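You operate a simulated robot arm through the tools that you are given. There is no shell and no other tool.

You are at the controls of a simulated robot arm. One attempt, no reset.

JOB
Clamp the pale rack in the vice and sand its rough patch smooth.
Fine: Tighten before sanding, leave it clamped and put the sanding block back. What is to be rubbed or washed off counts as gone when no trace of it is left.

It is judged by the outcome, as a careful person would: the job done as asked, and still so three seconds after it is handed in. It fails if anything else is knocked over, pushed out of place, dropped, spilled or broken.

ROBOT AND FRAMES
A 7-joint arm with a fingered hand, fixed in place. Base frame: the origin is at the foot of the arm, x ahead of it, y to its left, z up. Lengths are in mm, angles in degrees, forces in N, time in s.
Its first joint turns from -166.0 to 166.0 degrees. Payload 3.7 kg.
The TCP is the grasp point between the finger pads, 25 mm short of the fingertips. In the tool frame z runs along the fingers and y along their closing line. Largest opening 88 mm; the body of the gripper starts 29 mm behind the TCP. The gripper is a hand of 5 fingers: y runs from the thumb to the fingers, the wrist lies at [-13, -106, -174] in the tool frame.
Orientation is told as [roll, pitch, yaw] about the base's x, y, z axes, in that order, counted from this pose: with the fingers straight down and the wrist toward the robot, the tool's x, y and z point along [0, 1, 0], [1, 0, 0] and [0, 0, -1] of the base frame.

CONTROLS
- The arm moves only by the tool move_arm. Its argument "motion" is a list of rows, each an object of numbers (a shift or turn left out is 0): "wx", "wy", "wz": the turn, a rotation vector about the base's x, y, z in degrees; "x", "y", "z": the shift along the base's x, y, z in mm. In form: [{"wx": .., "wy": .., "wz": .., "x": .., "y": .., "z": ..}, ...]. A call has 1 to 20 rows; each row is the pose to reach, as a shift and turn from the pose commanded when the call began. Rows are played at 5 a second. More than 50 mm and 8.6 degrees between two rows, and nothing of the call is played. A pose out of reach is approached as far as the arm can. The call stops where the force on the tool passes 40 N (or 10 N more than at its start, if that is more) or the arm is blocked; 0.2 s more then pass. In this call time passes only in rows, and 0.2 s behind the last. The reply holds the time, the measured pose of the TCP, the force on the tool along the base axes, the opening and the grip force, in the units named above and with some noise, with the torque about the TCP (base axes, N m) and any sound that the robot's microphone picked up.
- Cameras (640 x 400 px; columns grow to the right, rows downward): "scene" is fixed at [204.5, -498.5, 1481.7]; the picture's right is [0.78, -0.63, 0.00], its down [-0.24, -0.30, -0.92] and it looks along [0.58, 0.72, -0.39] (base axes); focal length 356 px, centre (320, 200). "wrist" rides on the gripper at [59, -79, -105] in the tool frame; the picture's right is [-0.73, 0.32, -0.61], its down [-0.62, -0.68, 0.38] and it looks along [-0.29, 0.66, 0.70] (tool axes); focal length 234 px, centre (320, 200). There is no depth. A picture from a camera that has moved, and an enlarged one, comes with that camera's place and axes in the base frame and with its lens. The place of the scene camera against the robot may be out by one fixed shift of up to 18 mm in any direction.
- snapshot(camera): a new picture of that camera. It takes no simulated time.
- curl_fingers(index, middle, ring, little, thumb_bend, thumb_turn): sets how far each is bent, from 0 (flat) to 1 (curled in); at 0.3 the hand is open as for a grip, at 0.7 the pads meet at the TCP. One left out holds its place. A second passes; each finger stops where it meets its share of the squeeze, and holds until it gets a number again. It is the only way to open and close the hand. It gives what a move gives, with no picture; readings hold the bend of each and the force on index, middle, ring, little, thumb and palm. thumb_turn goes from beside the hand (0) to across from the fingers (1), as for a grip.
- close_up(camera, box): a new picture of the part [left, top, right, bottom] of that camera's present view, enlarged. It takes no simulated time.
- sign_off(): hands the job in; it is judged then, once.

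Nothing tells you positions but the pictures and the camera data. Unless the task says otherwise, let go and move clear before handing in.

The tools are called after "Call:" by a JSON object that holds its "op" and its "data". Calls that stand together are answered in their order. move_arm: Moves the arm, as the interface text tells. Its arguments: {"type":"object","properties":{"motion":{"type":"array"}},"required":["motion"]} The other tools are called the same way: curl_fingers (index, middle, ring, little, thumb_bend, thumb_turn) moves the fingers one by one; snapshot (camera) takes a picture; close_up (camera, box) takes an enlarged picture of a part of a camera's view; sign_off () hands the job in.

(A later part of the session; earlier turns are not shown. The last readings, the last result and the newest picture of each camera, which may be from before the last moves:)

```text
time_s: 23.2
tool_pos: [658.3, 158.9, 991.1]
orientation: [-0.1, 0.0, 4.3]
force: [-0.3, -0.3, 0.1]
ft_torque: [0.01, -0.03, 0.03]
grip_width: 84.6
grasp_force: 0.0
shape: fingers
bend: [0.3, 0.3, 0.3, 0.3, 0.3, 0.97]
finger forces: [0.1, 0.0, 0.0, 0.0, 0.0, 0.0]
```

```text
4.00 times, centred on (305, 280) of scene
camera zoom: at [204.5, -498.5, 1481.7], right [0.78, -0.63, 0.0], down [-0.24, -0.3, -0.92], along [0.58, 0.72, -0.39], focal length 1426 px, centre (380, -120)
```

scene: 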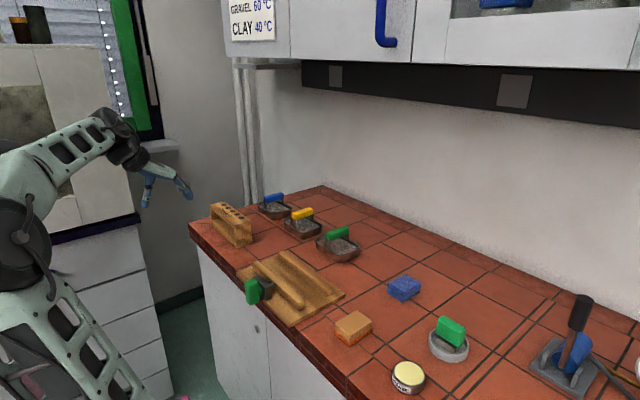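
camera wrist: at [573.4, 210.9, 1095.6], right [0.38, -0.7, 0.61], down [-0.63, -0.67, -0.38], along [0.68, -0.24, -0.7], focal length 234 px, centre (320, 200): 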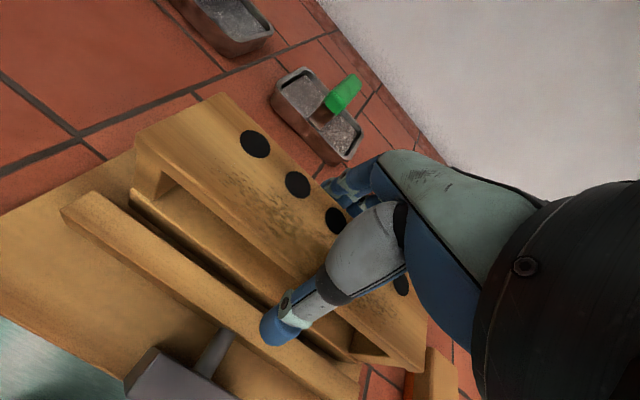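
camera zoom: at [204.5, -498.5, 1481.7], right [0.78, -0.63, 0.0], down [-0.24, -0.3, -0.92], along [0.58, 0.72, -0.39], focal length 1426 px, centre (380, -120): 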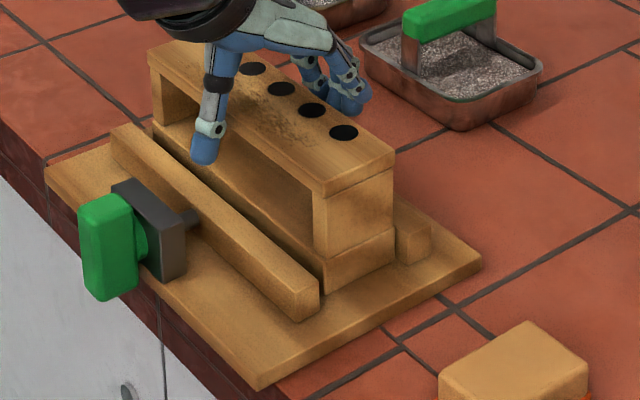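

The rack stands free between the jaws. I'll raise the hand clear, square its yaw, and move in front of the vice to look at the knob.

Call:
{"op": "move_arm", "data": {"motion": [{"z": 15}, {"z": 35}, {"z": 60}, {"z": 90}, {"z": 115}, {"x": -40, "z": 120, "wz": -2}, {"x": -85, "y": -5, "z": 120, "wz": -4.4}, {"x": -130, "y": -12, "z": 115, "wz": -4.4}, {"x": -175, "y": -20, "z": 100, "wz": -4.4}, {"x": -210, "y": -26, "z": 75, "wz": -4.4}, {"x": -237, "y": -29, "z": 45, "wz": -4.4}, {"x": -237, "y": -29, "z": 20, "wz": -4.4}, {"x": -237, "y": -29, "z": 20, "wz": -4.4}, {"x": -237, "y": -29, "z": 20, "wz": -4.4}]}}

Call:
{"op": "snapshot", "data": {"camera": "wrist"}}

Call:
{"op": "close_up", "data": {"camera": "wrist", "box": [220, 70, 380, 230]}}

Call:
{"op": "close_up", "data": {"camera": "scene", "box": [235, 230, 335, 330]}}

```text
time_s: 26.2
tool_pos: [417.2, 130.2, 1010.5]
orientation: [0.0, 0.1, 0.1]
force: [-0.5, -0.3, -1.3]
ft_torque: [0.0, -0.03, 0.0]
grip_width: 84.6
grasp_force: 0.0
shape: fingers
bend: [0.3, 0.3, 0.3, 0.3, 0.3, 0.97]
finger forces: [0.1, 0.0, 0.1, 0.0, 0.1, 0.0]
```

```text
taken
camera wrist: at [337.4, 188.6, 1115.7], right [0.32, -0.73, 0.61], down [-0.68, -0.62, -0.38], along [0.66, -0.29, -0.7], focal length 234 px, centre (320, 200)
```

wrist: 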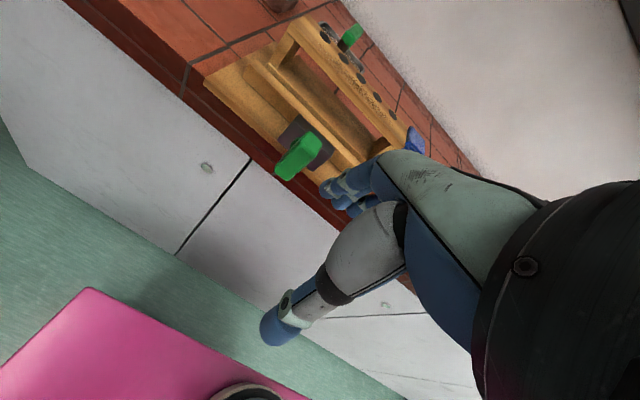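

```text
2.50 times, centred on (300, 150) of wrist
camera zoom: at [337.4, 188.6, 1115.7], right [0.32, -0.73, 0.61], down [-0.68, -0.62, -0.38], along [0.66, -0.29, -0.7], focal length 585 px, centre (370, 325)
```

zoom: 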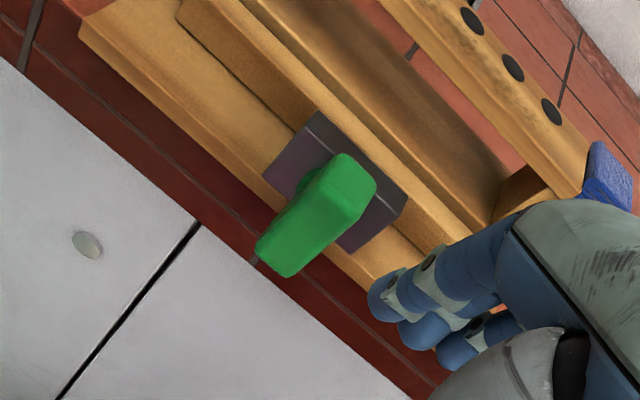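

```text
4.00 times, centred on (285, 280) of scene
camera zoom: at [204.5, -498.5, 1481.7], right [0.78, -0.63, 0.0], down [-0.24, -0.3, -0.92], along [0.58, 0.72, -0.39], focal length 1426 px, centre (460, -120)
```

zoom: 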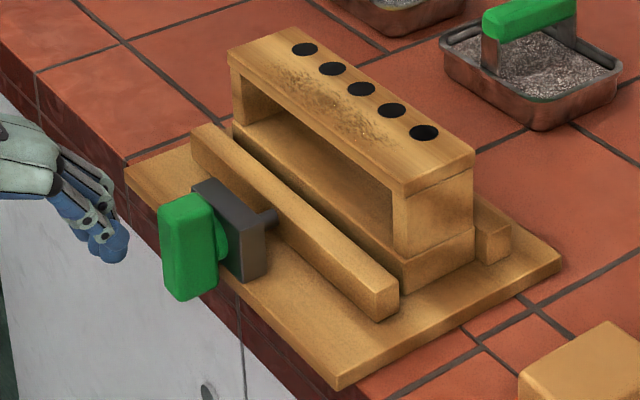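

The bracket's front face is at x≈549, and the green bar spans x 514–540, y 153–173, z 917–968, with its axis near (y 163, z 942). I'll tilt the hand to point forward (+x) in free space ahead of the vice.

Call:
{"op": "move_arm", "data": {"motion": [{"z": 20, "wy": -7.5}, {"z": 40, "y": 10, "wy": -15}, {"z": 60, "y": 20, "wy": -22.5}, {"z": 70, "y": 30, "wy": -30}, {"z": 70, "y": 33, "wy": -37.5}, {"z": 70, "y": 33, "wy": -45}, {"z": 70, "y": 33, "wy": -52.5}, {"z": 70, "y": 33, "wy": -60}, {"z": 70, "y": 33, "wy": -67.5}, {"z": 70, "y": 33, "wy": -75}, {"z": 70, "y": 33, "wy": -82.5}, {"z": 70, "y": 33, "wy": -90}, {"z": 70, "y": 33, "wy": -90}, {"z": 70, "y": 33, "wy": -90}]}}

Call:
{"op": "snapshot", "data": {"camera": "scene"}}

```text
time_s: 29.2
tool_pos: [437.5, 194.0, 1122.8]
orientation: [53.9, -88.3, -55.0]
force: [0.1, -0.3, 0.0]
ft_torque: [-0.01, 0.02, 0.01]
grip_width: 84.6
grasp_force: 0.0
shape: fingers
bend: [0.3, 0.3, 0.3, 0.3, 0.3, 0.98]
finger forces: [0.0, 0.0, 0.0, 0.0, 0.0, 0.0]
out of reach, approached as far as the arm can: row 9, 10, 11, 12, 13, 14
```

```text
taken
```

scene: 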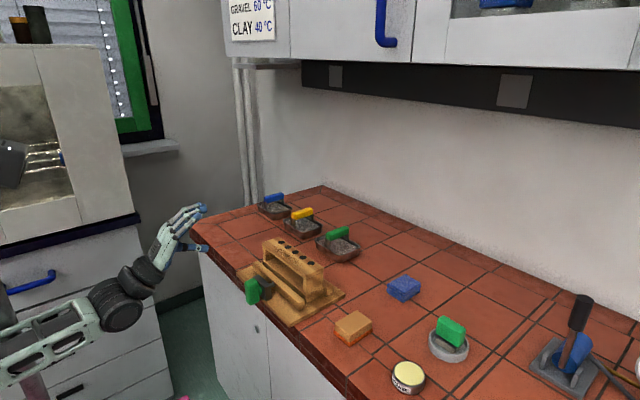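

The arm reached nearly the forward-pointing pose, but it's cramped that close to the base. I'll move forward a bit while high up and see where it settles.

Call:
{"op": "move_arm", "data": {"motion": [{"x": 20}, {"x": 40}, {"x": 50}, {"x": 50}]}}

```text
time_s: 30.2
tool_pos: [479.3, 216.0, 1123.0]
orientation: [-105.0, -89.9, 104.9]
force: [-0.1, -0.7, 1.4]
ft_torque: [-0.02, 0.0, -0.02]
grip_width: 84.9
grasp_force: 0.1
shape: fingers
bend: [0.3, 0.3, 0.3, 0.3, 0.3, 0.98]
finger forces: [0.0, 0.0, 0.0, 0.0, 0.0, 0.0]
```

Call:
{"op": "move_arm", "data": {"motion": [{"x": 0}, {"x": 0}]}}

Call:
{"op": "snapshot", "data": {"camera": "wrist"}}

```text
time_s: 30.8
tool_pos: [478.3, 214.9, 1122.5]
orientation: [-87.9, -89.9, 87.9]
force: [0.3, 0.1, -0.1]
ft_torque: [0.0, -0.01, 0.03]
grip_width: 84.8
grasp_force: 0.2
shape: fingers
bend: [0.3, 0.3, 0.3, 0.3, 0.3, 0.98]
finger forces: [0.0, 0.0, 0.1, 0.0, 0.0, 0.0]
```

```text
taken
camera wrist: at [373.7, 273.9, 1043.9], right [-0.61, -0.73, 0.32], down [0.38, -0.62, -0.68], along [0.7, -0.29, 0.66], focal length 234 px, centre (320, 200)
```

wrist: 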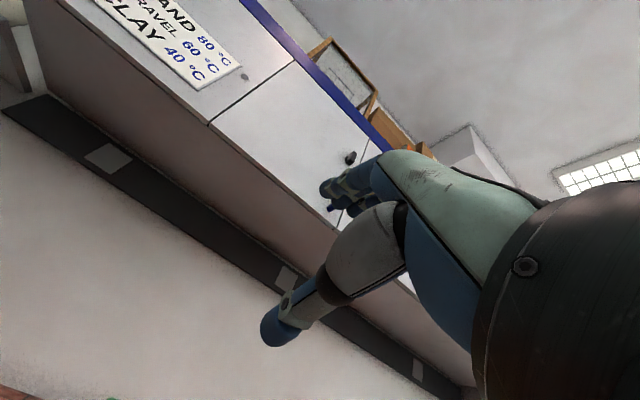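

The hand now points straight forward with fingers on top. I'll roll it -90° about x so the closing line is horizontal and the tightening turn (clockwise, +x) has room.

Call:
{"op": "move_arm", "data": {"motion": [{"y": -10, "z": -5, "wx": -7.5}, {"y": -20, "z": -10, "wx": -15}, {"y": -30, "z": -15, "wx": -22.5}, {"y": -40, "z": -20, "wx": -30}, {"y": -52, "z": -25, "wx": -37.5}, {"y": -52, "z": -30, "wx": -45}, {"y": -52, "z": -35, "wx": -52.5}, {"y": -52, "z": -40, "wx": -60}, {"y": -52, "z": -40, "wx": -67.5}, {"y": -52, "z": -40, "wx": -75}, {"y": -52, "z": -40, "wx": -82.5}, {"y": -52, "z": -40, "wx": -90}, {"y": -52, "z": -40, "wx": -90}, {"y": -52, "z": -40, "wx": -90}]}}

Call:
{"op": "snapshot", "data": {"camera": "scene"}}

Call:
{"op": "snapshot", "data": {"camera": "wrist"}}

```text
time_s: 33.8
tool_pos: [482.2, 174.2, 1109.2]
orientation: [-90.1, 0.2, 90.0]
force: [-0.8, 0.0, 0.4]
ft_torque: [-0.02, 0.0, 0.01]
grip_width: 84.9
grasp_force: 0.1
shape: fingers
bend: [0.3, 0.3, 0.3, 0.3, 0.3, 0.98]
finger forces: [0.0, 0.0, 0.0, 0.0, 0.0, 0.0]
out of reach, approached as far as the arm can: row 1, 2, 3, 4, 5, 6, 7, 8, 9, 10, 11, 12, 13, 14
```

```text
taken
```

scene: 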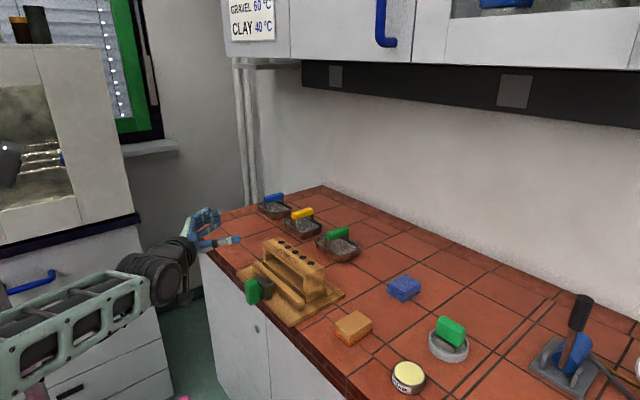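

```text
taken
camera wrist: at [376.8, 95.2, 1051.3], right [-0.61, 0.33, 0.73], down [0.38, -0.68, 0.63], along [0.7, 0.66, 0.29], focal length 234 px, centre (320, 200)
```

wrist: 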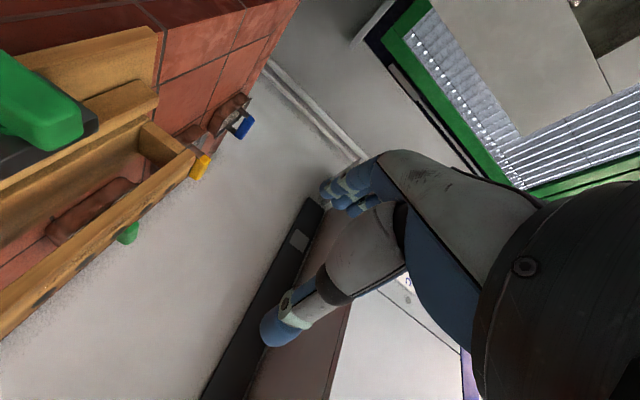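

The forward pose with horizontal closing was reached in orientation, though slightly off in position. I'll try lowering towards the knob's height while staying in front of it, to see if that is within reach.

Call:
{"op": "move_arm", "data": {"motion": [{"z": -20, "y": -3}, {"z": -40, "y": -6}, {"z": -60, "y": -9}, {"z": -80, "y": -11}, {"z": -100, "y": -11}, {"z": -100, "y": -11}, {"z": -100, "y": -11}]}}

Call:
{"op": "snapshot", "data": {"camera": "scene"}}

Call:
{"op": "snapshot", "data": {"camera": "wrist"}}

```text
time_s: 35.4
tool_pos: [494.1, 211.3, 1087.5]
orientation: [-90.0, 0.3, 90.0]
force: [-0.6, 0.0, 0.0]
ft_torque: [0.01, -0.03, -0.03]
grip_width: 85.0
grasp_force: 0.1
shape: fingers
bend: [0.3, 0.3, 0.3, 0.3, 0.3, 0.98]
finger forces: [0.0, 0.1, 0.0, 0.0, 0.0, 0.0]
out of reach, approached as far as the arm can: row 1, 2, 3, 4, 5, 6, 7
```

```text
taken
```

scene: 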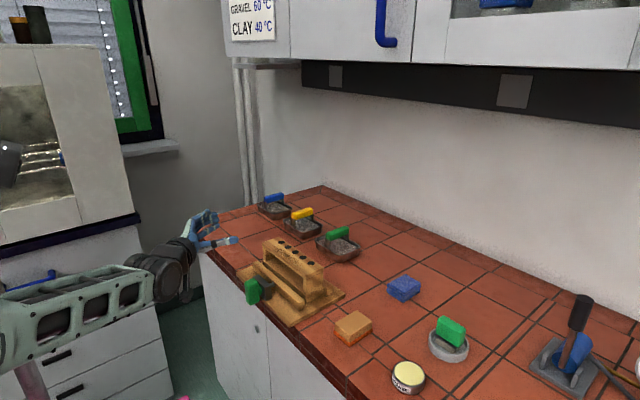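

```text
taken
camera wrist: at [387.9, 132.2, 1029.5], right [-0.61, 0.32, 0.73], down [0.38, -0.68, 0.62], along [0.7, 0.66, 0.29], focal length 234 px, centre (320, 200)
```

wrist: 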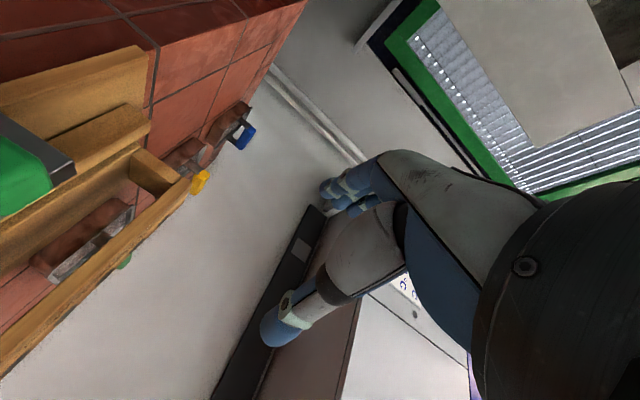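

With the wrist on the right side the low pose is out of reach. I'll roll the other way (+180°, wrist on the left), where the arm has more room.

Call:
{"op": "move_arm", "data": {"motion": [{"z": 10, "wx": 7.5}, {"z": 20, "wx": 15}, {"z": 30, "wx": 22.5}, {"z": 35, "wx": 30}, {"z": 35, "wx": 37.5}, {"z": 35, "wx": 45}, {"z": 35, "wx": 52.5}, {"z": 35, "wx": 60}, {"z": 35, "wx": 67.5}, {"z": 35, "wx": 75}, {"z": 35, "wx": 82.5}, {"z": 35, "wx": 90}, {"z": 35, "wx": 97.5}, {"z": 35, "wx": 105}, {"z": 35, "wx": 112.5}, {"z": 35, "wx": 120}, {"z": 35, "wx": 127.5}, {"z": 35, "wx": 135}, {"z": 35, "wx": 135}]}}

Call:
{"op": "move_arm", "data": {"motion": [{"wx": 7.5}, {"wx": 15}, {"wx": 22.5}, {"wx": 30}, {"wx": 37.5}, {"wx": 45}, {"wx": 45}, {"wx": 45}]}}

Call:
{"op": "snapshot", "data": {"camera": "scene"}}

Call:
{"op": "snapshot", "data": {"camera": "wrist"}}

```text
time_s: 39.4
tool_pos: [491.5, 219.0, 1152.8]
orientation: [89.7, -45.3, -89.8]
force: [0.8, -0.9, 1.0]
ft_torque: [0.03, 0.03, -0.01]
grip_width: 84.8
grasp_force: 0.0
shape: fingers
bend: [0.3, 0.3, 0.3, 0.3, 0.3, 0.98]
finger forces: [0.0, 0.0, 0.0, 0.0, 0.0, 0.0]
out of reach, approached as far as the arm can: row 1, 2, 3, 4, 5, 6, 7, 8, 9, 10, 11, 18, 19
```

```text
time_s: 41.2
tool_pos: [492.5, 161.5, 1341.9]
orientation: [85.0, -3.2, -88.6]
force: [2.1, 2.0, -2.2]
ft_torque: [-0.02, -0.12, -0.16]
grip_width: 84.9
grasp_force: 0.1
shape: fingers
bend: [0.3, 0.3, 0.3, 0.3, 0.3, 0.98]
finger forces: [0.1, 0.0, 0.0, 0.0, 0.1, 0.0]
out of reach, approached as far as the arm can: row 1, 2, 3, 4, 5, 6, 7, 8
```

```text
taken
```

scene: 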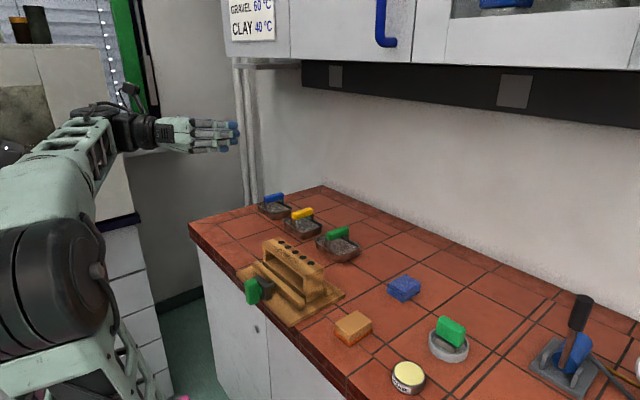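

```text
taken
camera wrist: at [388.8, 241.4, 1405.0], right [-0.66, -0.38, -0.65], down [0.31, 0.65, -0.69], along [0.69, -0.66, -0.31], focal length 234 px, centre (320, 200)
```

wrist: 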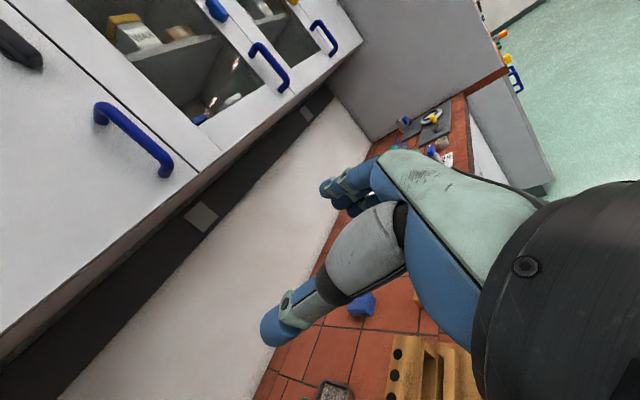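

The arm changed posture and now points forward with the wrist on the left, at z≈1342. I'll settle and try lowering towards knob height in this posture.

Call:
{"op": "move_arm", "data": {"motion": [{"z": -30}, {"z": -60}, {"z": -90}, {"z": -120}, {"z": -150}, {"z": -150}, {"z": -150}]}}

Call:
{"op": "snapshot", "data": {"camera": "scene"}}

```text
time_s: 42.8
tool_pos: [482.4, 152.3, 1170.5]
orientation: [84.0, -5.2, -89.4]
force: [0.2, -0.5, -0.9]
ft_torque: [-0.01, 0.04, -0.03]
grip_width: 85.0
grasp_force: 0.0
shape: fingers
bend: [0.3, 0.3, 0.3, 0.3, 0.3, 0.98]
finger forces: [0.0, 0.1, 0.0, 0.1, 0.0, 0.1]
```

```text
taken
```

scene: 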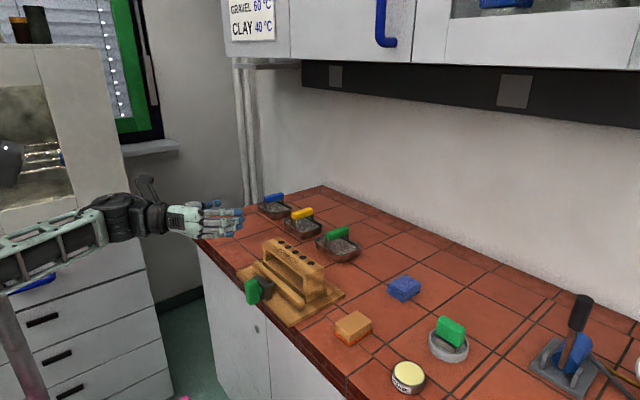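

This posture works: the hand points forward (about 6° down), wrist on the left. I'll continue down, correcting the small tilt, stopping in front of the knob.

Call:
{"op": "move_arm", "data": {"motion": [{"x": -5, "z": -30, "wx": 1.5, "wy": -2}, {"x": -10, "z": -60, "wx": 3, "wy": -4}, {"x": -12, "y": 3, "z": -90, "wx": 5, "wy": -6}, {"x": -12, "y": 6, "z": -120, "wx": 5, "wy": -6}, {"x": -12, "y": 10, "z": -150, "wx": 5, "wy": -6}, {"x": -12, "y": 10, "z": -160, "wx": 5, "wy": -6}, {"x": -12, "y": 10, "z": -160, "wx": 5, "wy": -6}]}}

Call:
{"op": "snapshot", "data": {"camera": "scene"}}

Call:
{"op": "snapshot", "data": {"camera": "wrist"}}

```text
time_s: 43.5
tool_pos: [473.1, 68.1, 1160.4]
orientation: [91.6, 12.2, -93.9]
force: [-0.2, 0.3, -0.4]
ft_torque: [-0.01, 0.01, 0.01]
grip_width: 85.0
grasp_force: 0.0
shape: fingers
bend: [0.3, 0.3, 0.3, 0.3, 0.3, 0.98]
finger forces: [0.0, 0.0, 0.1, 0.0, 0.0, 0.0]
stopped in row 3: the arm was blocked; the commanded pose is now the measured one
```

```text
taken
```

scene: 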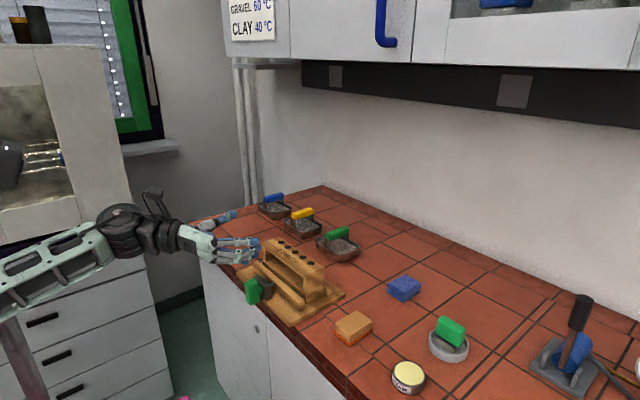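

```text
taken
camera wrist: at [370.5, 140.9, 1231.2], right [-0.6, -0.12, -0.79], down [0.45, 0.77, -0.46], along [0.66, -0.63, -0.4], focal length 234 px, centre (320, 200)
```

wrist: 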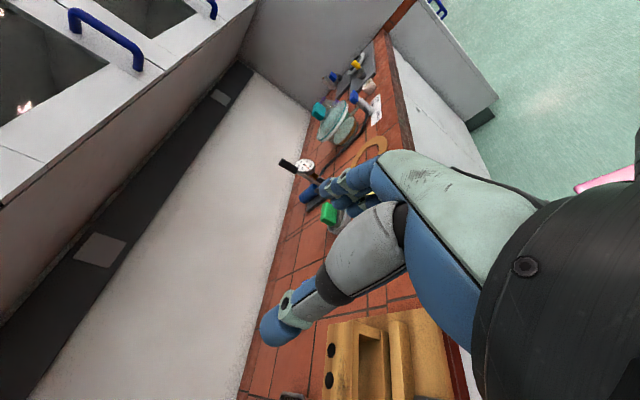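

That path was blocked near a joint limit, so I'll change the plan and work the knob from above: fingers down, closing line along y, then turn about the screw axis. First I'll tilt the tool back to pointing down, up high.

Call:
{"op": "move_arm", "data": {"motion": [{"z": 20}, {"z": 40}, {"z": 60, "wy": 7.5}, {"z": 80, "y": 10, "wy": 15}, {"z": 90, "y": 20, "wy": 22.5}, {"z": 90, "y": 30, "wy": 30}, {"z": 90, "y": 40, "wy": 37.5}, {"z": 90, "y": 50, "wy": 45}, {"z": 90, "y": 60, "wy": 52.5}, {"z": 90, "y": 60, "wy": 60}, {"z": 90, "y": 60, "wy": 67.5}, {"z": 90, "y": 60, "wy": 75}, {"z": 90, "y": 60, "wy": 82.5}, {"z": 90, "y": 60, "wy": 90}, {"z": 90, "y": 60, "wy": 90}, {"z": 90, "y": 60, "wy": 90}]}}

Call:
{"op": "snapshot", "data": {"camera": "scene"}}

Call:
{"op": "snapshot", "data": {"camera": "wrist"}}

```text
time_s: 44.5
tool_pos: [468.6, 40.4, 1154.5]
orientation: [69.2, 9.9, -102.2]
force: [0.3, -0.6, -1.1]
ft_torque: [0.03, 0.02, 0.02]
grip_width: 85.1
grasp_force: 0.0
shape: fingers
bend: [0.3, 0.3, 0.3, 0.3, 0.3, 0.98]
finger forces: [0.0, 0.1, 0.1, 0.0, 0.1, 0.0]
stopped in row 5: the arm was blocked; the commanded pose is now the measured one
```

```text
taken
```

scene: 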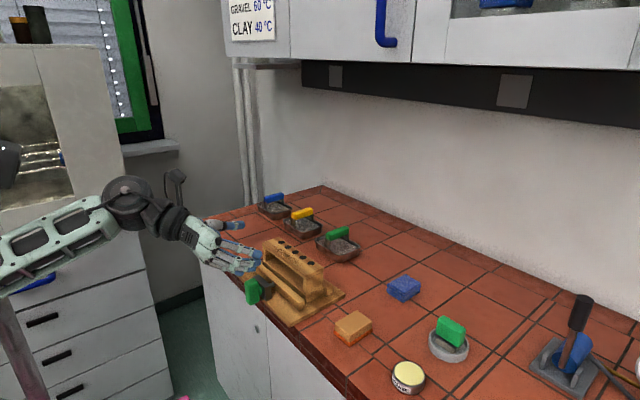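

```text
taken
camera wrist: at [404.6, 117.9, 1258.6], right [-0.86, -0.06, -0.51], down [0.3, 0.75, -0.59], along [0.42, -0.66, -0.62], focal length 234 px, centre (320, 200)
```

wrist: 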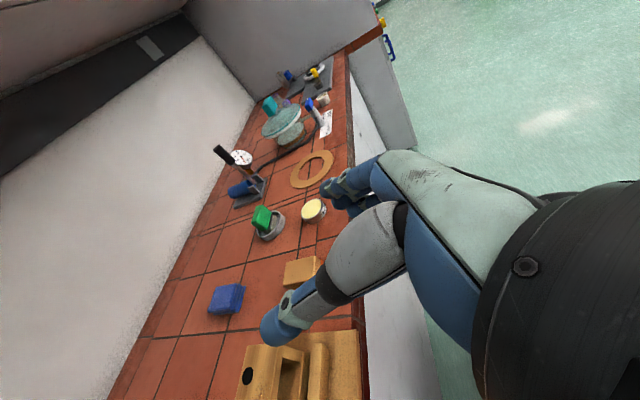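

The arm seems caught near a joint limit in this posture. I'll try a gentle pure lift first.

Call:
{"op": "move_arm", "data": {"motion": [{"z": 10}, {"z": 20}, {"z": 30}, {"z": 40}, {"z": 50}, {"z": 50}]}}

```text
time_s: 46.1
tool_pos: [454.4, 15.9, 1155.6]
orientation: [65.1, 10.1, -103.8]
force: [-0.2, 0.4, 0.3]
ft_torque: [0.03, -0.02, -0.02]
grip_width: 84.6
grasp_force: 0.1
shape: fingers
bend: [0.3, 0.3, 0.3, 0.3, 0.3, 0.98]
finger forces: [0.0, 0.0, 0.1, 0.0, 0.1, 0.0]
stopped in row 6: the arm was blocked; the commanded pose is now the measured one
```

Call:
{"op": "move_arm", "data": {"motion": [{"x": 10, "y": 5}, {"x": 20, "y": 10}, {"x": 30, "y": 15}, {"x": 40, "y": 20}, {"x": 50, "y": 25}, {"x": 50, "y": 25}]}}

Call:
{"op": "snapshot", "data": {"camera": "scene"}}

```text
time_s: 47.2
tool_pos: [474.0, 44.7, 1135.8]
orientation: [62.8, 11.7, -97.7]
force: [0.8, 0.4, -0.6]
ft_torque: [-0.02, -0.02, 0.0]
grip_width: 84.8
grasp_force: 0.1
shape: fingers
bend: [0.3, 0.3, 0.3, 0.3, 0.3, 0.98]
finger forces: [0.1, 0.0, 0.0, 0.0, 0.0, 0.1]
stopped in row 5: the arm was blocked; the commanded pose is now the measured one
```

```text
taken
```

scene: 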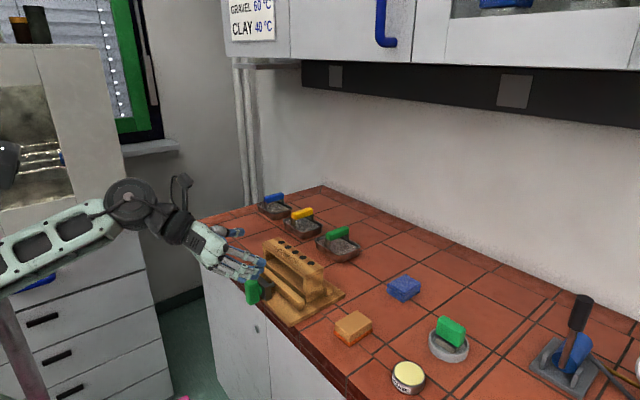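

Call:
{"op": "move_arm", "data": {"motion": [{"wy": 3}, {"wy": 6}, {"wy": 9}, {"wy": 12}, {"wy": 15}, {"wy": 18}, {"wy": 21}, {"wy": 24}, {"wy": 27}, {"wy": 30}]}}

Call:
{"op": "snapshot", "data": {"camera": "scene"}}

```text
time_s: 49.0
tool_pos: [440.7, 47.2, 1078.8]
orientation: [35.3, 6.0, -100.4]
force: [0.2, -0.1, 0.5]
ft_torque: [0.03, 0.0, -0.01]
grip_width: 84.8
grasp_force: 0.1
shape: fingers
bend: [0.3, 0.3, 0.3, 0.3, 0.3, 0.98]
finger forces: [0.1, 0.0, 0.0, 0.1, 0.1, 0.0]
stopped in row 9: the arm was blocked; the commanded pose is now the measured one
```

```text
taken
```

scene: 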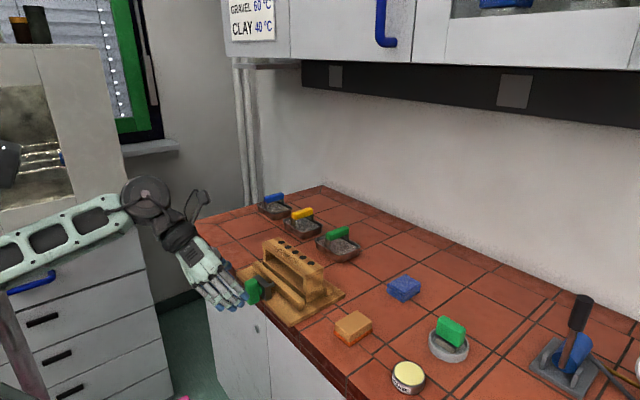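

Call:
{"op": "move_arm", "data": {"motion": [{"x": 5, "z": 10}, {"x": 10, "z": 20}, {"x": 15, "z": 30}, {"x": 20, "z": 40}]}}

Call:
{"op": "move_arm", "data": {"motion": [{"wy": 5}, {"wy": 10}, {"wy": 15}, {"wy": 20}]}}

Call:
{"op": "snapshot", "data": {"camera": "wrist"}}

```text
time_s: 50.2
tool_pos: [436.1, 45.4, 1077.7]
orientation: [32.5, 5.1, -98.9]
force: [0.5, 0.3, -0.6]
ft_torque: [0.01, -0.02, 0.01]
grip_width: 84.7
grasp_force: 0.1
shape: fingers
bend: [0.3, 0.3, 0.3, 0.3, 0.3, 0.98]
finger forces: [0.0, 0.1, 0.0, 0.1, 0.1, 0.1]
stopped in row 4: the arm was blocked; the commanded pose is now the measured one
```

```text
time_s: 51.4
tool_pos: [395.4, 60.1, 1050.9]
orientation: [12.6, -0.7, -94.9]
force: [-0.1, 0.2, -0.8]
ft_torque: [0.02, 0.01, 0.02]
grip_width: 84.9
grasp_force: 0.1
shape: fingers
bend: [0.3, 0.3, 0.3, 0.3, 0.3, 0.98]
finger forces: [0.1, 0.0, 0.1, 0.1, 0.0, 0.1]
stopped in row 4: the arm was blocked; the commanded pose is now the measured one
```

```text
taken
camera wrist: at [436.5, 138.1, 1165.6], right [-0.86, -0.24, 0.44], down [-0.47, 0.72, -0.52], along [-0.19, -0.65, -0.73], focal length 234 px, centre (320, 200)
```

wrist: 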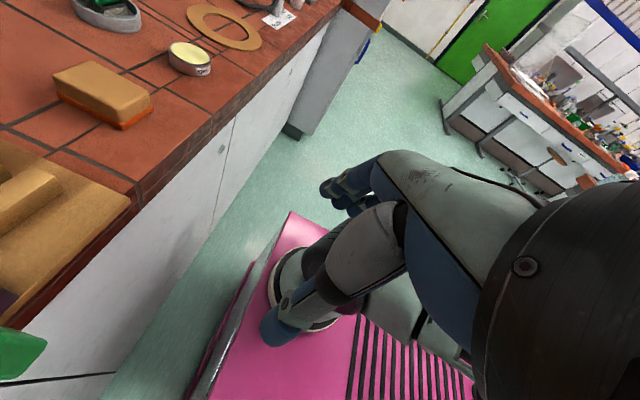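

The tool is nearly vertical again with y_t along -y. I'll try moving forward and up from here.

Call:
{"op": "move_arm", "data": {"motion": [{"wy": 4, "z": 5}, {"wy": 8, "z": 10}, {"wy": 12, "x": 5, "z": 15}, {"wy": 12, "x": 15, "z": 25}, {"wy": 12, "x": 25, "z": 35}, {"wy": 12, "x": 35, "z": 45}, {"wy": 12, "x": 45, "z": 45}, {"wy": 12, "x": 45, "z": 45}]}}

Call:
{"op": "snapshot", "data": {"camera": "scene"}}

```text
time_s: 53.2
tool_pos: [434.7, 67.0, 1099.3]
orientation: [0.5, -1.0, -91.4]
force: [-0.2, -0.7, 1.1]
ft_torque: [-0.01, 0.0, 0.0]
grip_width: 84.9
grasp_force: 0.0
shape: fingers
bend: [0.3, 0.3, 0.3, 0.3, 0.3, 0.98]
finger forces: [0.0, 0.0, 0.0, 0.1, 0.0, 0.0]
```

```text
taken
```

scene: 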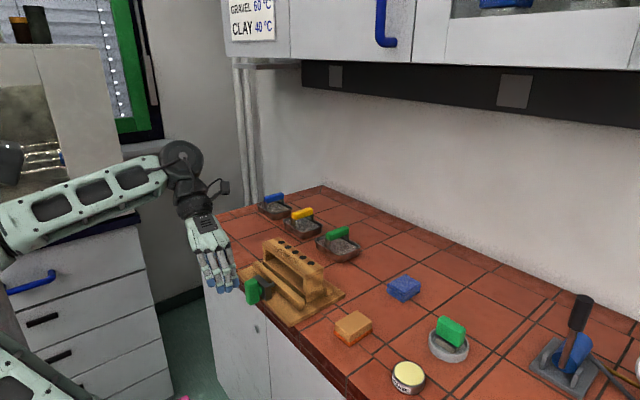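

The arm is free again, tool down with the closing line along y. I'll move above the knob and have a look.

Call:
{"op": "move_arm", "data": {"motion": [{"x": 15, "y": 20, "wz": 1}, {"x": 30, "y": 40, "wz": 1.4, "wy": 1}, {"x": 45, "y": 60, "wz": 1.4, "wy": 1}, {"x": 60, "y": 80, "wz": 1.4, "wy": 1}, {"x": 75, "y": 92, "z": -10, "wz": 1.4, "wy": 1}, {"x": 82, "y": 96, "z": -20, "wz": 1.4, "wy": 1}, {"x": 82, "y": 96, "z": -20, "wz": 1.4, "wy": 1}, {"x": 82, "y": 96, "z": -20, "wz": 1.4, "wy": 1}]}}

Call:
{"op": "snapshot", "data": {"camera": "wrist"}}

Call:
{"op": "close_up", "data": {"camera": "scene", "box": [200, 190, 340, 330]}}

```text
time_s: 53.8
tool_pos: [439.4, 105.9, 1089.1]
orientation: [-2.2, 0.0, -85.8]
force: [-0.3, 0.4, -0.6]
ft_torque: [-0.01, 0.0, -0.02]
grip_width: 84.9
grasp_force: 0.2
shape: fingers
bend: [0.3, 0.3, 0.3, 0.3, 0.3, 0.98]
finger forces: [0.0, 0.0, 0.0, 0.0, 0.0, 0.1]
stopped in row 2: the arm was blocked; the commanded pose is now the measured one
```

```text
taken
camera wrist: at [495.8, 190.2, 1191.1], right [-0.68, -0.37, 0.63], down [-0.69, 0.63, -0.36], along [-0.27, -0.68, -0.69], focal length 234 px, centre (320, 200)
```

wrist: 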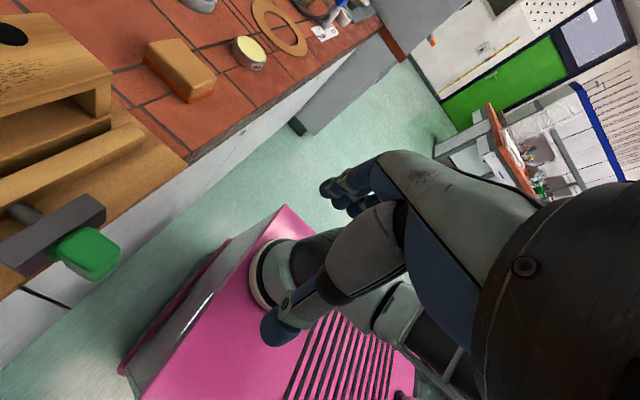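

```text
2.86 times, centred on (270, 260) of scene
camera zoom: at [204.5, -498.5, 1481.7], right [0.78, -0.63, 0.0], down [-0.24, -0.3, -0.92], along [0.58, 0.72, -0.39], focal length 1019 px, centre (463, 29)
```

zoom: 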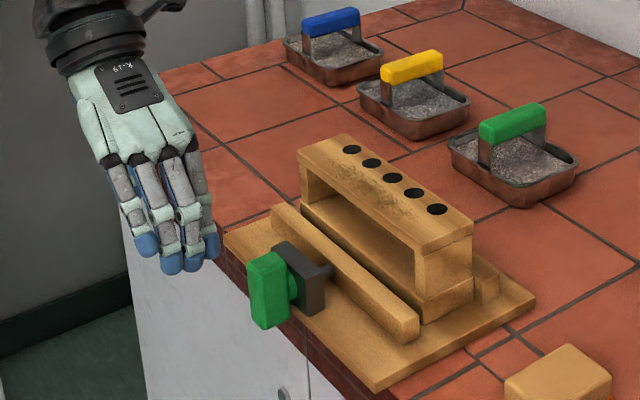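

The arm seems to be in an awkward elbow posture. I'll turn the yaw back to 0 while rising, to recover a comfortable posture.

Call:
{"op": "move_arm", "data": {"motion": [{"z": 5, "wz": 5}, {"z": 10, "wz": 10}, {"z": 15, "wz": 15}, {"z": 20, "wz": 20}, {"z": 25, "wz": 25}, {"z": 30, "wz": 30}, {"z": 35, "wz": 35}, {"z": 40, "wz": 40}, {"z": 45, "wz": 45}, {"z": 50, "wz": 50}, {"z": 55, "wz": 55}, {"z": 60, "wz": 60}, {"z": 65, "wz": 65}, {"z": 70, "wz": 70}, {"z": 75, "wz": 75}, {"z": 80, "wz": 80}, {"z": 85, "wz": 85}, {"z": 85, "wz": 86}, {"z": 85, "wz": 86}]}}

Call:
{"op": "snapshot", "data": {"camera": "scene"}}

```text
time_s: 57.8
tool_pos: [440.4, 107.6, 1174.5]
orientation: [-1.8, -0.3, 0.1]
force: [-0.1, 0.1, -0.2]
ft_torque: [0.03, -0.04, 0.01]
grip_width: 84.8
grasp_force: 0.1
shape: fingers
bend: [0.3, 0.3, 0.3, 0.3, 0.3, 0.98]
finger forces: [0.0, 0.1, 0.0, 0.0, 0.0, 0.0]
```

```text
taken
```

scene: 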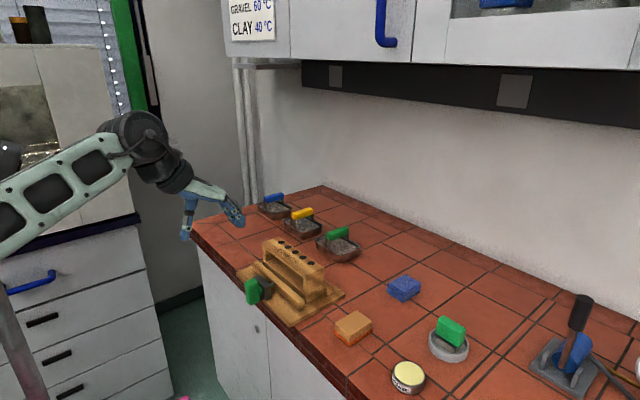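

The posture looks normal again. I'll move above the knob with yaw 0 first, then yaw to -90° from there.

Call:
{"op": "move_arm", "data": {"motion": [{"x": 20, "y": 15}, {"x": 45, "y": 30}, {"x": 65, "y": 45}, {"x": 79, "y": 56, "z": -20}, {"x": 79, "y": 56, "z": -50, "wx": 1.8}, {"x": 79, "y": 56, "z": -70, "wx": 1.8}, {"x": 79, "y": 56, "z": -70, "wx": 1.8}]}}

Call:
{"op": "move_arm", "data": {"motion": [{"wz": -7.5}, {"wz": -15}, {"wz": -22.5}, {"wz": -30}, {"wz": -37.5}, {"wz": -45}, {"wz": -52.5}, {"wz": -60}, {"wz": -67.5}, {"wz": -75}, {"wz": -82.5}, {"wz": -90}, {"wz": -90}, {"wz": -90}]}}

Call:
{"op": "snapshot", "data": {"camera": "wrist"}}

Call:
{"op": "snapshot", "data": {"camera": "scene"}}

```text
time_s: 59.4
tool_pos: [517.5, 163.8, 1107.0]
orientation: [-0.1, -0.4, 0.1]
force: [0.7, -0.2, -0.2]
ft_torque: [0.0, -0.01, -0.02]
grip_width: 84.9
grasp_force: 0.1
shape: fingers
bend: [0.3, 0.3, 0.3, 0.3, 0.3, 0.98]
finger forces: [0.0, 0.0, 0.0, 0.0, 0.0, 0.0]
```

```text
time_s: 62.0
tool_pos: [490.8, 184.1, 1100.5]
orientation: [-3.5, 3.8, -77.2]
force: [0.8, -0.9, 0.0]
ft_torque: [0.02, 0.02, 0.03]
grip_width: 84.7
grasp_force: 0.1
shape: fingers
bend: [0.3, 0.3, 0.3, 0.3, 0.3, 0.98]
finger forces: [0.0, 0.0, 0.0, 0.0, 0.0, 0.0]
stopped in row 12: the arm was blocked; the commanded pose is now the measured one
```

```text
taken
camera wrist: at [536.0, 269.3, 1207.4], right [-0.59, -0.51, 0.63], down [-0.79, 0.54, -0.3], along [-0.19, -0.67, -0.72], focal length 234 px, centre (320, 200)
```

wrist: 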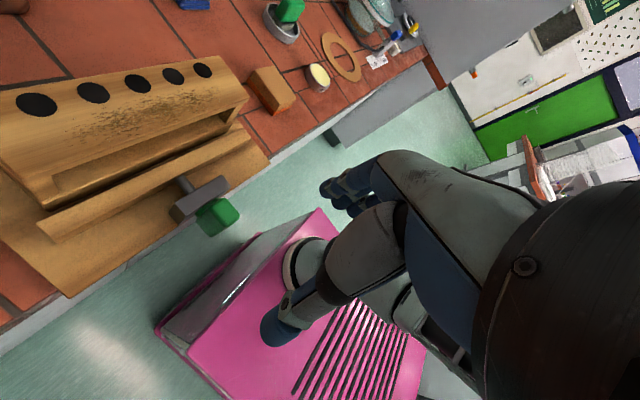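

```text
taken
```

scene: 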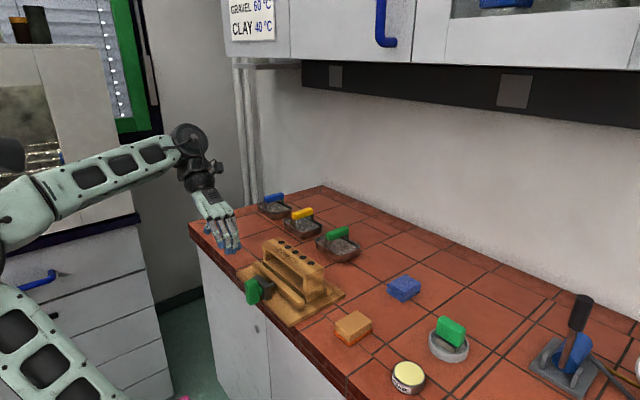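

Yaw -90° runs into a joint limit there. Yaw +90° puts the wrist closer to the base's line, so I'll go that way instead.

Call:
{"op": "move_arm", "data": {"motion": [{"x": 5, "y": -5, "wz": 7}, {"x": 12, "y": -10, "wz": 15, "wx": 2, "wy": -2}, {"x": 20, "y": -15, "wz": 22, "wx": 3, "wy": -3}, {"x": 26, "y": -20, "wz": 30, "wx": 3, "wy": -3}, {"x": 26, "y": -20, "wz": 37}, {"x": 26, "y": -20, "wz": 45}, {"x": 26, "y": -20, "wz": 52}, {"x": 26, "y": -20, "wz": 60}, {"x": 26, "y": -20, "wz": 68}, {"x": 26, "y": -20, "wz": 77}, {"x": 26, "y": -20, "wz": 77}]}}

```text
refused: row 10 steps farther than a row can; nothing moved
```

Call:
{"op": "move_arm", "data": {"motion": [{"x": 5, "y": -5, "wz": 7}, {"x": 12, "y": -10, "wz": 14}, {"x": 20, "y": -15, "wz": 21}, {"x": 26, "y": -20, "wz": 28}, {"x": 26, "y": -20, "wz": 35}, {"x": 26, "y": -20, "wz": 42}, {"x": 26, "y": -20, "wz": 49}, {"x": 26, "y": -20, "wz": 56}, {"x": 26, "y": -20, "wz": 63}, {"x": 26, "y": -20, "wz": 70}, {"x": 26, "y": -20, "wz": 77}, {"x": 26, "y": -20, "wz": 77}]}}

```text
time_s: 64.6
tool_pos: [516.5, 163.7, 1102.6]
orientation: [-3.1, 3.5, -0.2]
force: [-0.7, -0.3, 0.4]
ft_torque: [-0.03, -0.01, -0.01]
grip_width: 85.0
grasp_force: 0.1
shape: fingers
bend: [0.3, 0.3, 0.3, 0.3, 0.3, 0.98]
finger forces: [0.0, 0.0, 0.0, 0.0, 0.0, 0.0]
```

Call:
{"op": "move_arm", "data": {"motion": [{"wx": 3.1, "wy": -3.5}, {"wx": 3.1, "wy": -3.5}]}}

Call:
{"op": "move_arm", "data": {"motion": [{"wz": 7.5}, {"wz": 15}, {"wz": 22.5}, {"wz": 30}, {"wz": 37.5}, {"wz": 45}, {"wz": 52.5}, {"wz": 60}, {"wz": 67.5}, {"wz": 75}, {"wz": 82.5}, {"wz": 90}, {"wz": 90}, {"wz": 90}]}}

Call:
{"op": "snapshot", "data": {"camera": "wrist"}}

Call:
{"op": "snapshot", "data": {"camera": "scene"}}

```text
time_s: 65.2
tool_pos: [515.3, 164.9, 1101.9]
orientation: [0.0, 0.1, -0.3]
force: [0.5, -0.9, 0.2]
ft_torque: [0.0, -0.02, -0.03]
grip_width: 84.9
grasp_force: 0.1
shape: fingers
bend: [0.3, 0.3, 0.3, 0.3, 0.3, 0.98]
finger forces: [0.0, 0.0, 0.0, 0.0, 0.0, 0.0]
```

```text
time_s: 68.2
tool_pos: [516.1, 165.3, 1103.2]
orientation: [-0.1, 0.2, 89.8]
force: [-0.3, -0.2, -0.2]
ft_torque: [-0.02, -0.01, -0.02]
grip_width: 85.1
grasp_force: 0.0
shape: fingers
bend: [0.3, 0.3, 0.3, 0.3, 0.3, 0.98]
finger forces: [0.0, 0.0, 0.0, 0.0, 0.1, 0.0]
```

```text
taken
camera wrist: at [456.7, 86.7, 1208.6], right [0.73, 0.32, 0.61], down [0.62, -0.68, -0.38], along [0.29, 0.66, -0.7], focal length 234 px, centre (320, 200)
```

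wrist: 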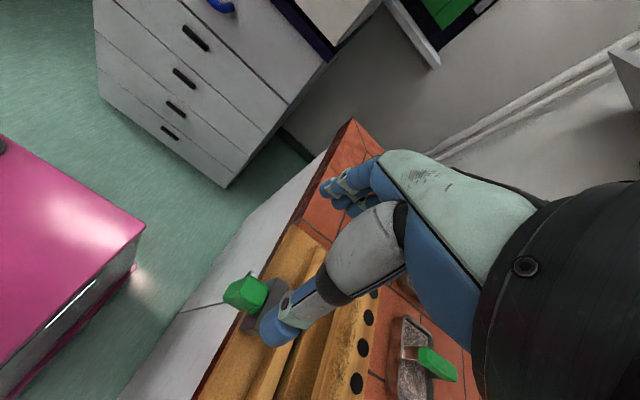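

```text
taken
```

scene: 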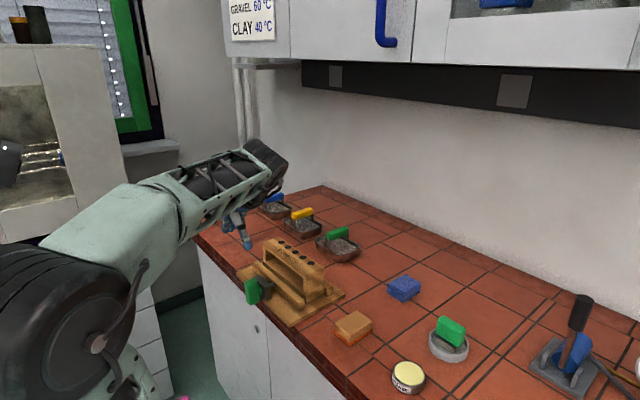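

Yaw +90° works well and the knob is in view. I'll measure the knob closely from here.

Call:
{"op": "close_up", "data": {"camera": "wrist", "box": [200, 240, 330, 370]}}

Call:
{"op": "close_up", "data": {"camera": "scene", "box": [220, 190, 320, 310]}}

```text
3.08 times, centred on (265, 305) of wrist
camera zoom: at [456.7, 86.7, 1208.6], right [0.73, 0.32, 0.61], down [0.62, -0.68, -0.38], along [0.29, 0.66, -0.7], focal length 720 px, centre (489, -123)
```

zoom: 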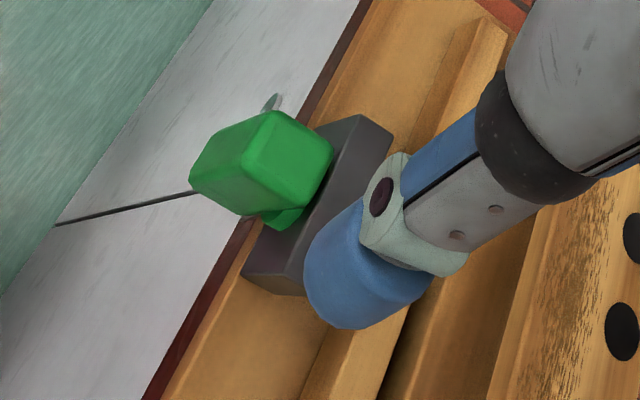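

```text
3.33 times, centred on (270, 250) of scene
camera zoom: at [204.5, -498.5, 1481.7], right [0.78, -0.63, 0.0], down [-0.24, -0.3, -0.92], along [0.58, 0.72, -0.39], focal length 1188 px, centre (487, 33)
```

zoom: 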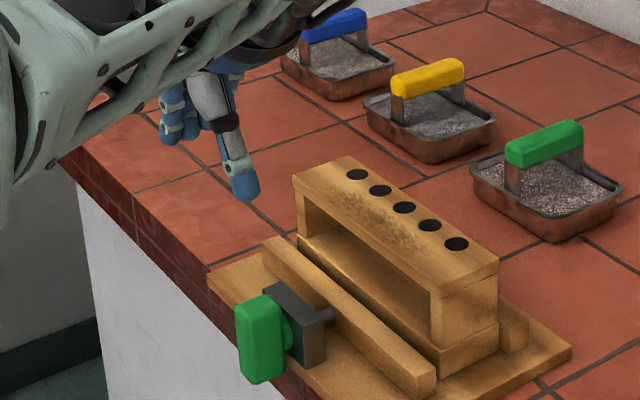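

From two views I now take the bar as x 524–546, y 150–170, z 908–961, with the screw axis at about (y 160, z 935) and the bracket at x≥551. The index finger would foul the bracket, so I'll curl it away first and look.

Call:
{"op": "curl_fingers", "data": {"index": 1.0}}

Call:
{"op": "snapshot", "data": {"camera": "wrist"}}

Call:
{"op": "close_up", "data": {"camera": "wrist", "box": [240, 130, 420, 350]}}

Call:
{"op": "close_up", "data": {"camera": "scene", "box": [210, 180, 290, 260]}}

```text
time_s: 69.2
tool_pos: [516.9, 165.0, 1104.1]
orientation: [0.0, 0.2, 89.7]
force: [-0.5, 0.5, 0.8]
ft_torque: [0.01, -0.02, -0.03]
grip_width: 52.7
grasp_force: 0.1
shape: fingers
bend: [1.0, 0.3, 0.3, 0.3, 0.3, 0.98]
finger forces: [0.0, 0.1, 0.0, 0.1, 0.0, 0.0]
```

```text
taken
camera wrist: at [456.7, 86.8, 1208.6], right [0.73, 0.32, 0.61], down [0.62, -0.68, -0.38], along [0.29, 0.65, -0.7], focal length 234 px, centre (320, 200)
```

wrist: 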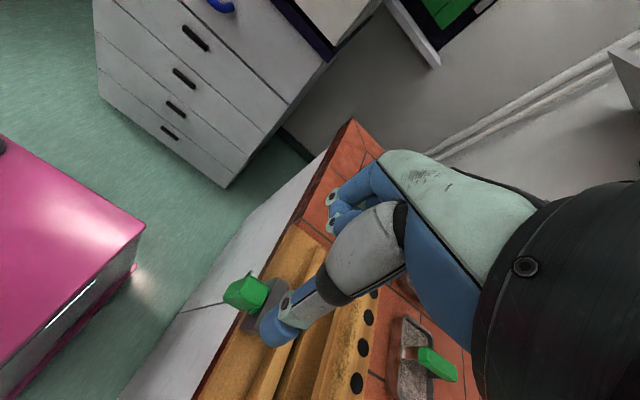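

```text
1.82 times, centred on (330, 240) of wrist
camera zoom: at [456.7, 86.8, 1208.6], right [0.73, 0.32, 0.61], down [0.62, -0.68, -0.38], along [0.29, 0.65, -0.7], focal length 426 px, centre (302, 127)
```

zoom: 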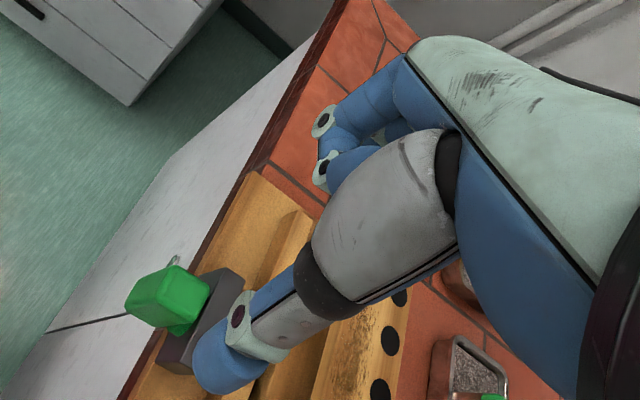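

```text
5.00 times, centred on (250, 220) of scene
camera zoom: at [204.5, -498.5, 1481.7], right [0.78, -0.63, 0.0], down [-0.24, -0.3, -0.92], along [0.58, 0.72, -0.39], focal length 1783 px, centre (670, 100)
```

zoom: 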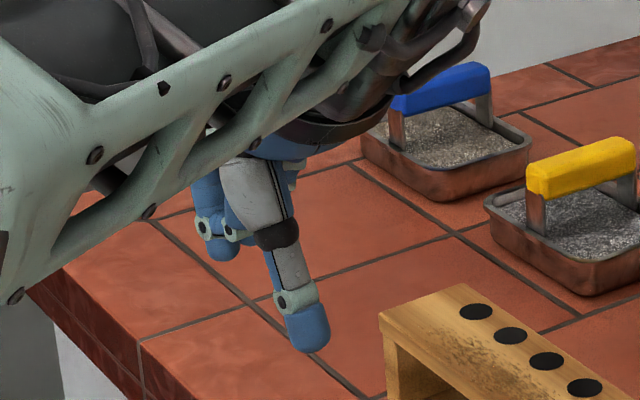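

It isn't obvious which side the index finger is on. I'll open it and curl the little finger instead to compare.

Call:
{"op": "curl_fingers", "data": {"index": 0.3, "little": 1.0}}

Call:
{"op": "close_up", "data": {"camera": "wrist", "box": [240, 130, 420, 350]}}

Call:
{"op": "close_up", "data": {"camera": "scene", "box": [210, 180, 290, 260]}}

```text
time_s: 70.2
tool_pos: [516.1, 166.1, 1104.2]
orientation: [0.0, 0.2, 89.7]
force: [-0.4, 0.2, 0.8]
ft_torque: [0.03, 0.01, -0.03]
grip_width: 84.7
grasp_force: 0.0
shape: fingers
bend: [0.3, 0.3, 0.3, 1.0, 0.3, 0.98]
finger forces: [0.1, 0.0, 0.1, 0.1, 0.0, 0.1]
```

```text
1.82 times, centred on (330, 240) of wrist
camera zoom: at [456.7, 86.8, 1208.6], right [0.73, 0.32, 0.61], down [0.62, -0.68, -0.38], along [0.29, 0.65, -0.7], focal length 426 px, centre (302, 127)
```

zoom: 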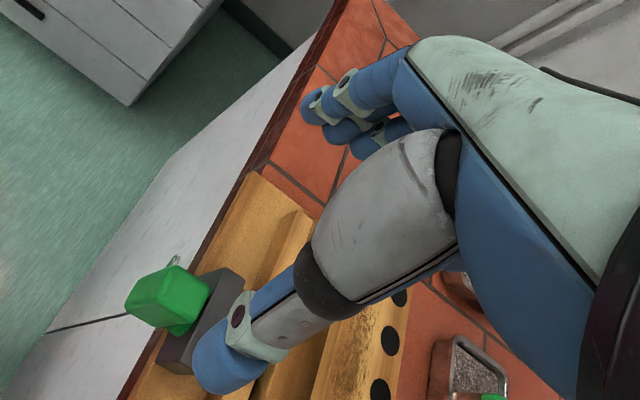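

```text
5.00 times, centred on (250, 220) of scene
camera zoom: at [204.5, -498.5, 1481.7], right [0.78, -0.63, 0.0], down [-0.24, -0.3, -0.92], along [0.58, 0.72, -0.39], focal length 1783 px, centre (670, 100)
```

zoom: 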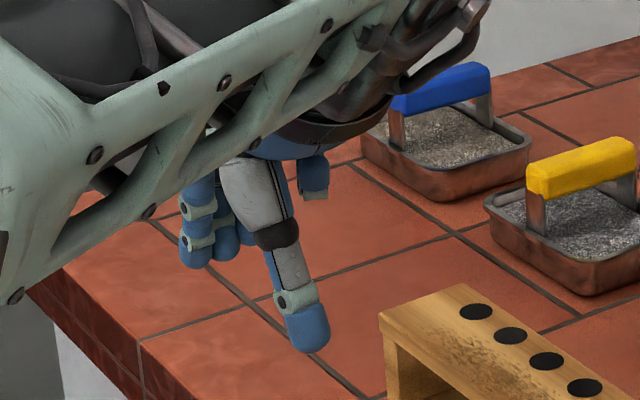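

Now it's clear: the little finger is on the bracket side (+x), index towards the robot. With the little finger curled away, I'll lower the hand astride the knob so thumb, ring and middle can pinch the bar.

Call:
{"op": "move_arm", "data": {"motion": [{"x": 6, "y": -3, "z": -25}, {"x": 12, "y": -6, "z": -50}, {"x": 12, "y": -6, "z": -75}, {"x": 12, "y": -6, "z": -95}, {"x": 12, "y": -6, "z": -110}, {"x": 12, "y": -6, "z": -110}]}}

Call:
{"op": "close_up", "data": {"camera": "wrist", "box": [200, 150, 400, 350]}}

Call:
{"op": "close_up", "data": {"camera": "scene", "box": [210, 210, 310, 310]}}

```text
time_s: 71.6
tool_pos: [531.5, 158.6, 994.5]
orientation: [0.0, 0.1, 89.6]
force: [0.5, 0.6, -0.6]
ft_torque: [0.0, -0.04, -0.01]
grip_width: 84.7
grasp_force: 0.0
shape: fingers
bend: [0.3, 0.3, 0.3, 1.0, 0.3, 0.98]
finger forces: [0.0, 0.1, 0.0, 0.0, 0.1, 0.0]
```

```text
2.00 times, centred on (300, 250) of wrist
camera zoom: at [471.4, 81.1, 1098.6], right [0.73, 0.32, 0.61], down [0.62, -0.68, -0.38], along [0.29, 0.65, -0.7], focal length 468 px, centre (360, 100)
```

zoom: 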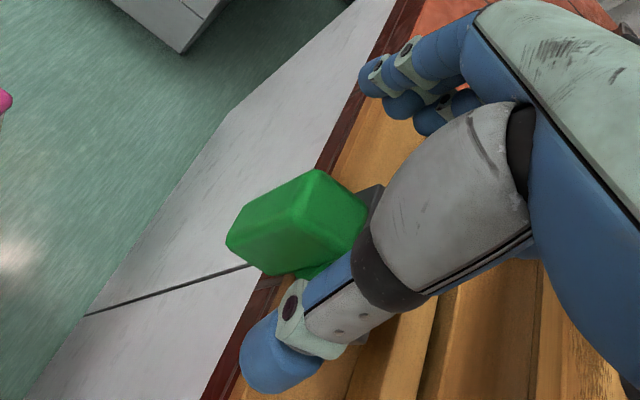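

```text
4.00 times, centred on (260, 260) of scene
camera zoom: at [204.5, -498.5, 1481.7], right [0.78, -0.63, 0.0], down [-0.24, -0.3, -0.92], along [0.58, 0.72, -0.39], focal length 1426 px, centre (560, -40)
```

zoom: 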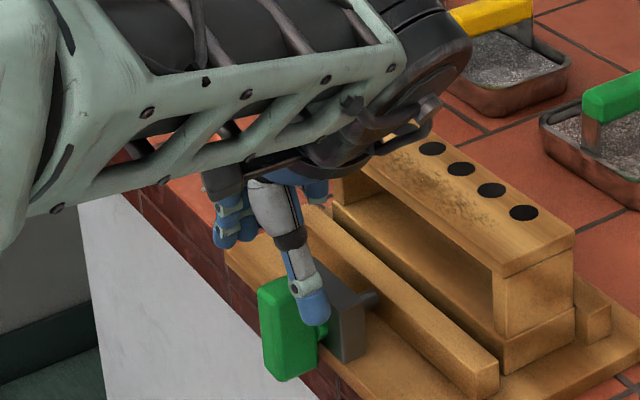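

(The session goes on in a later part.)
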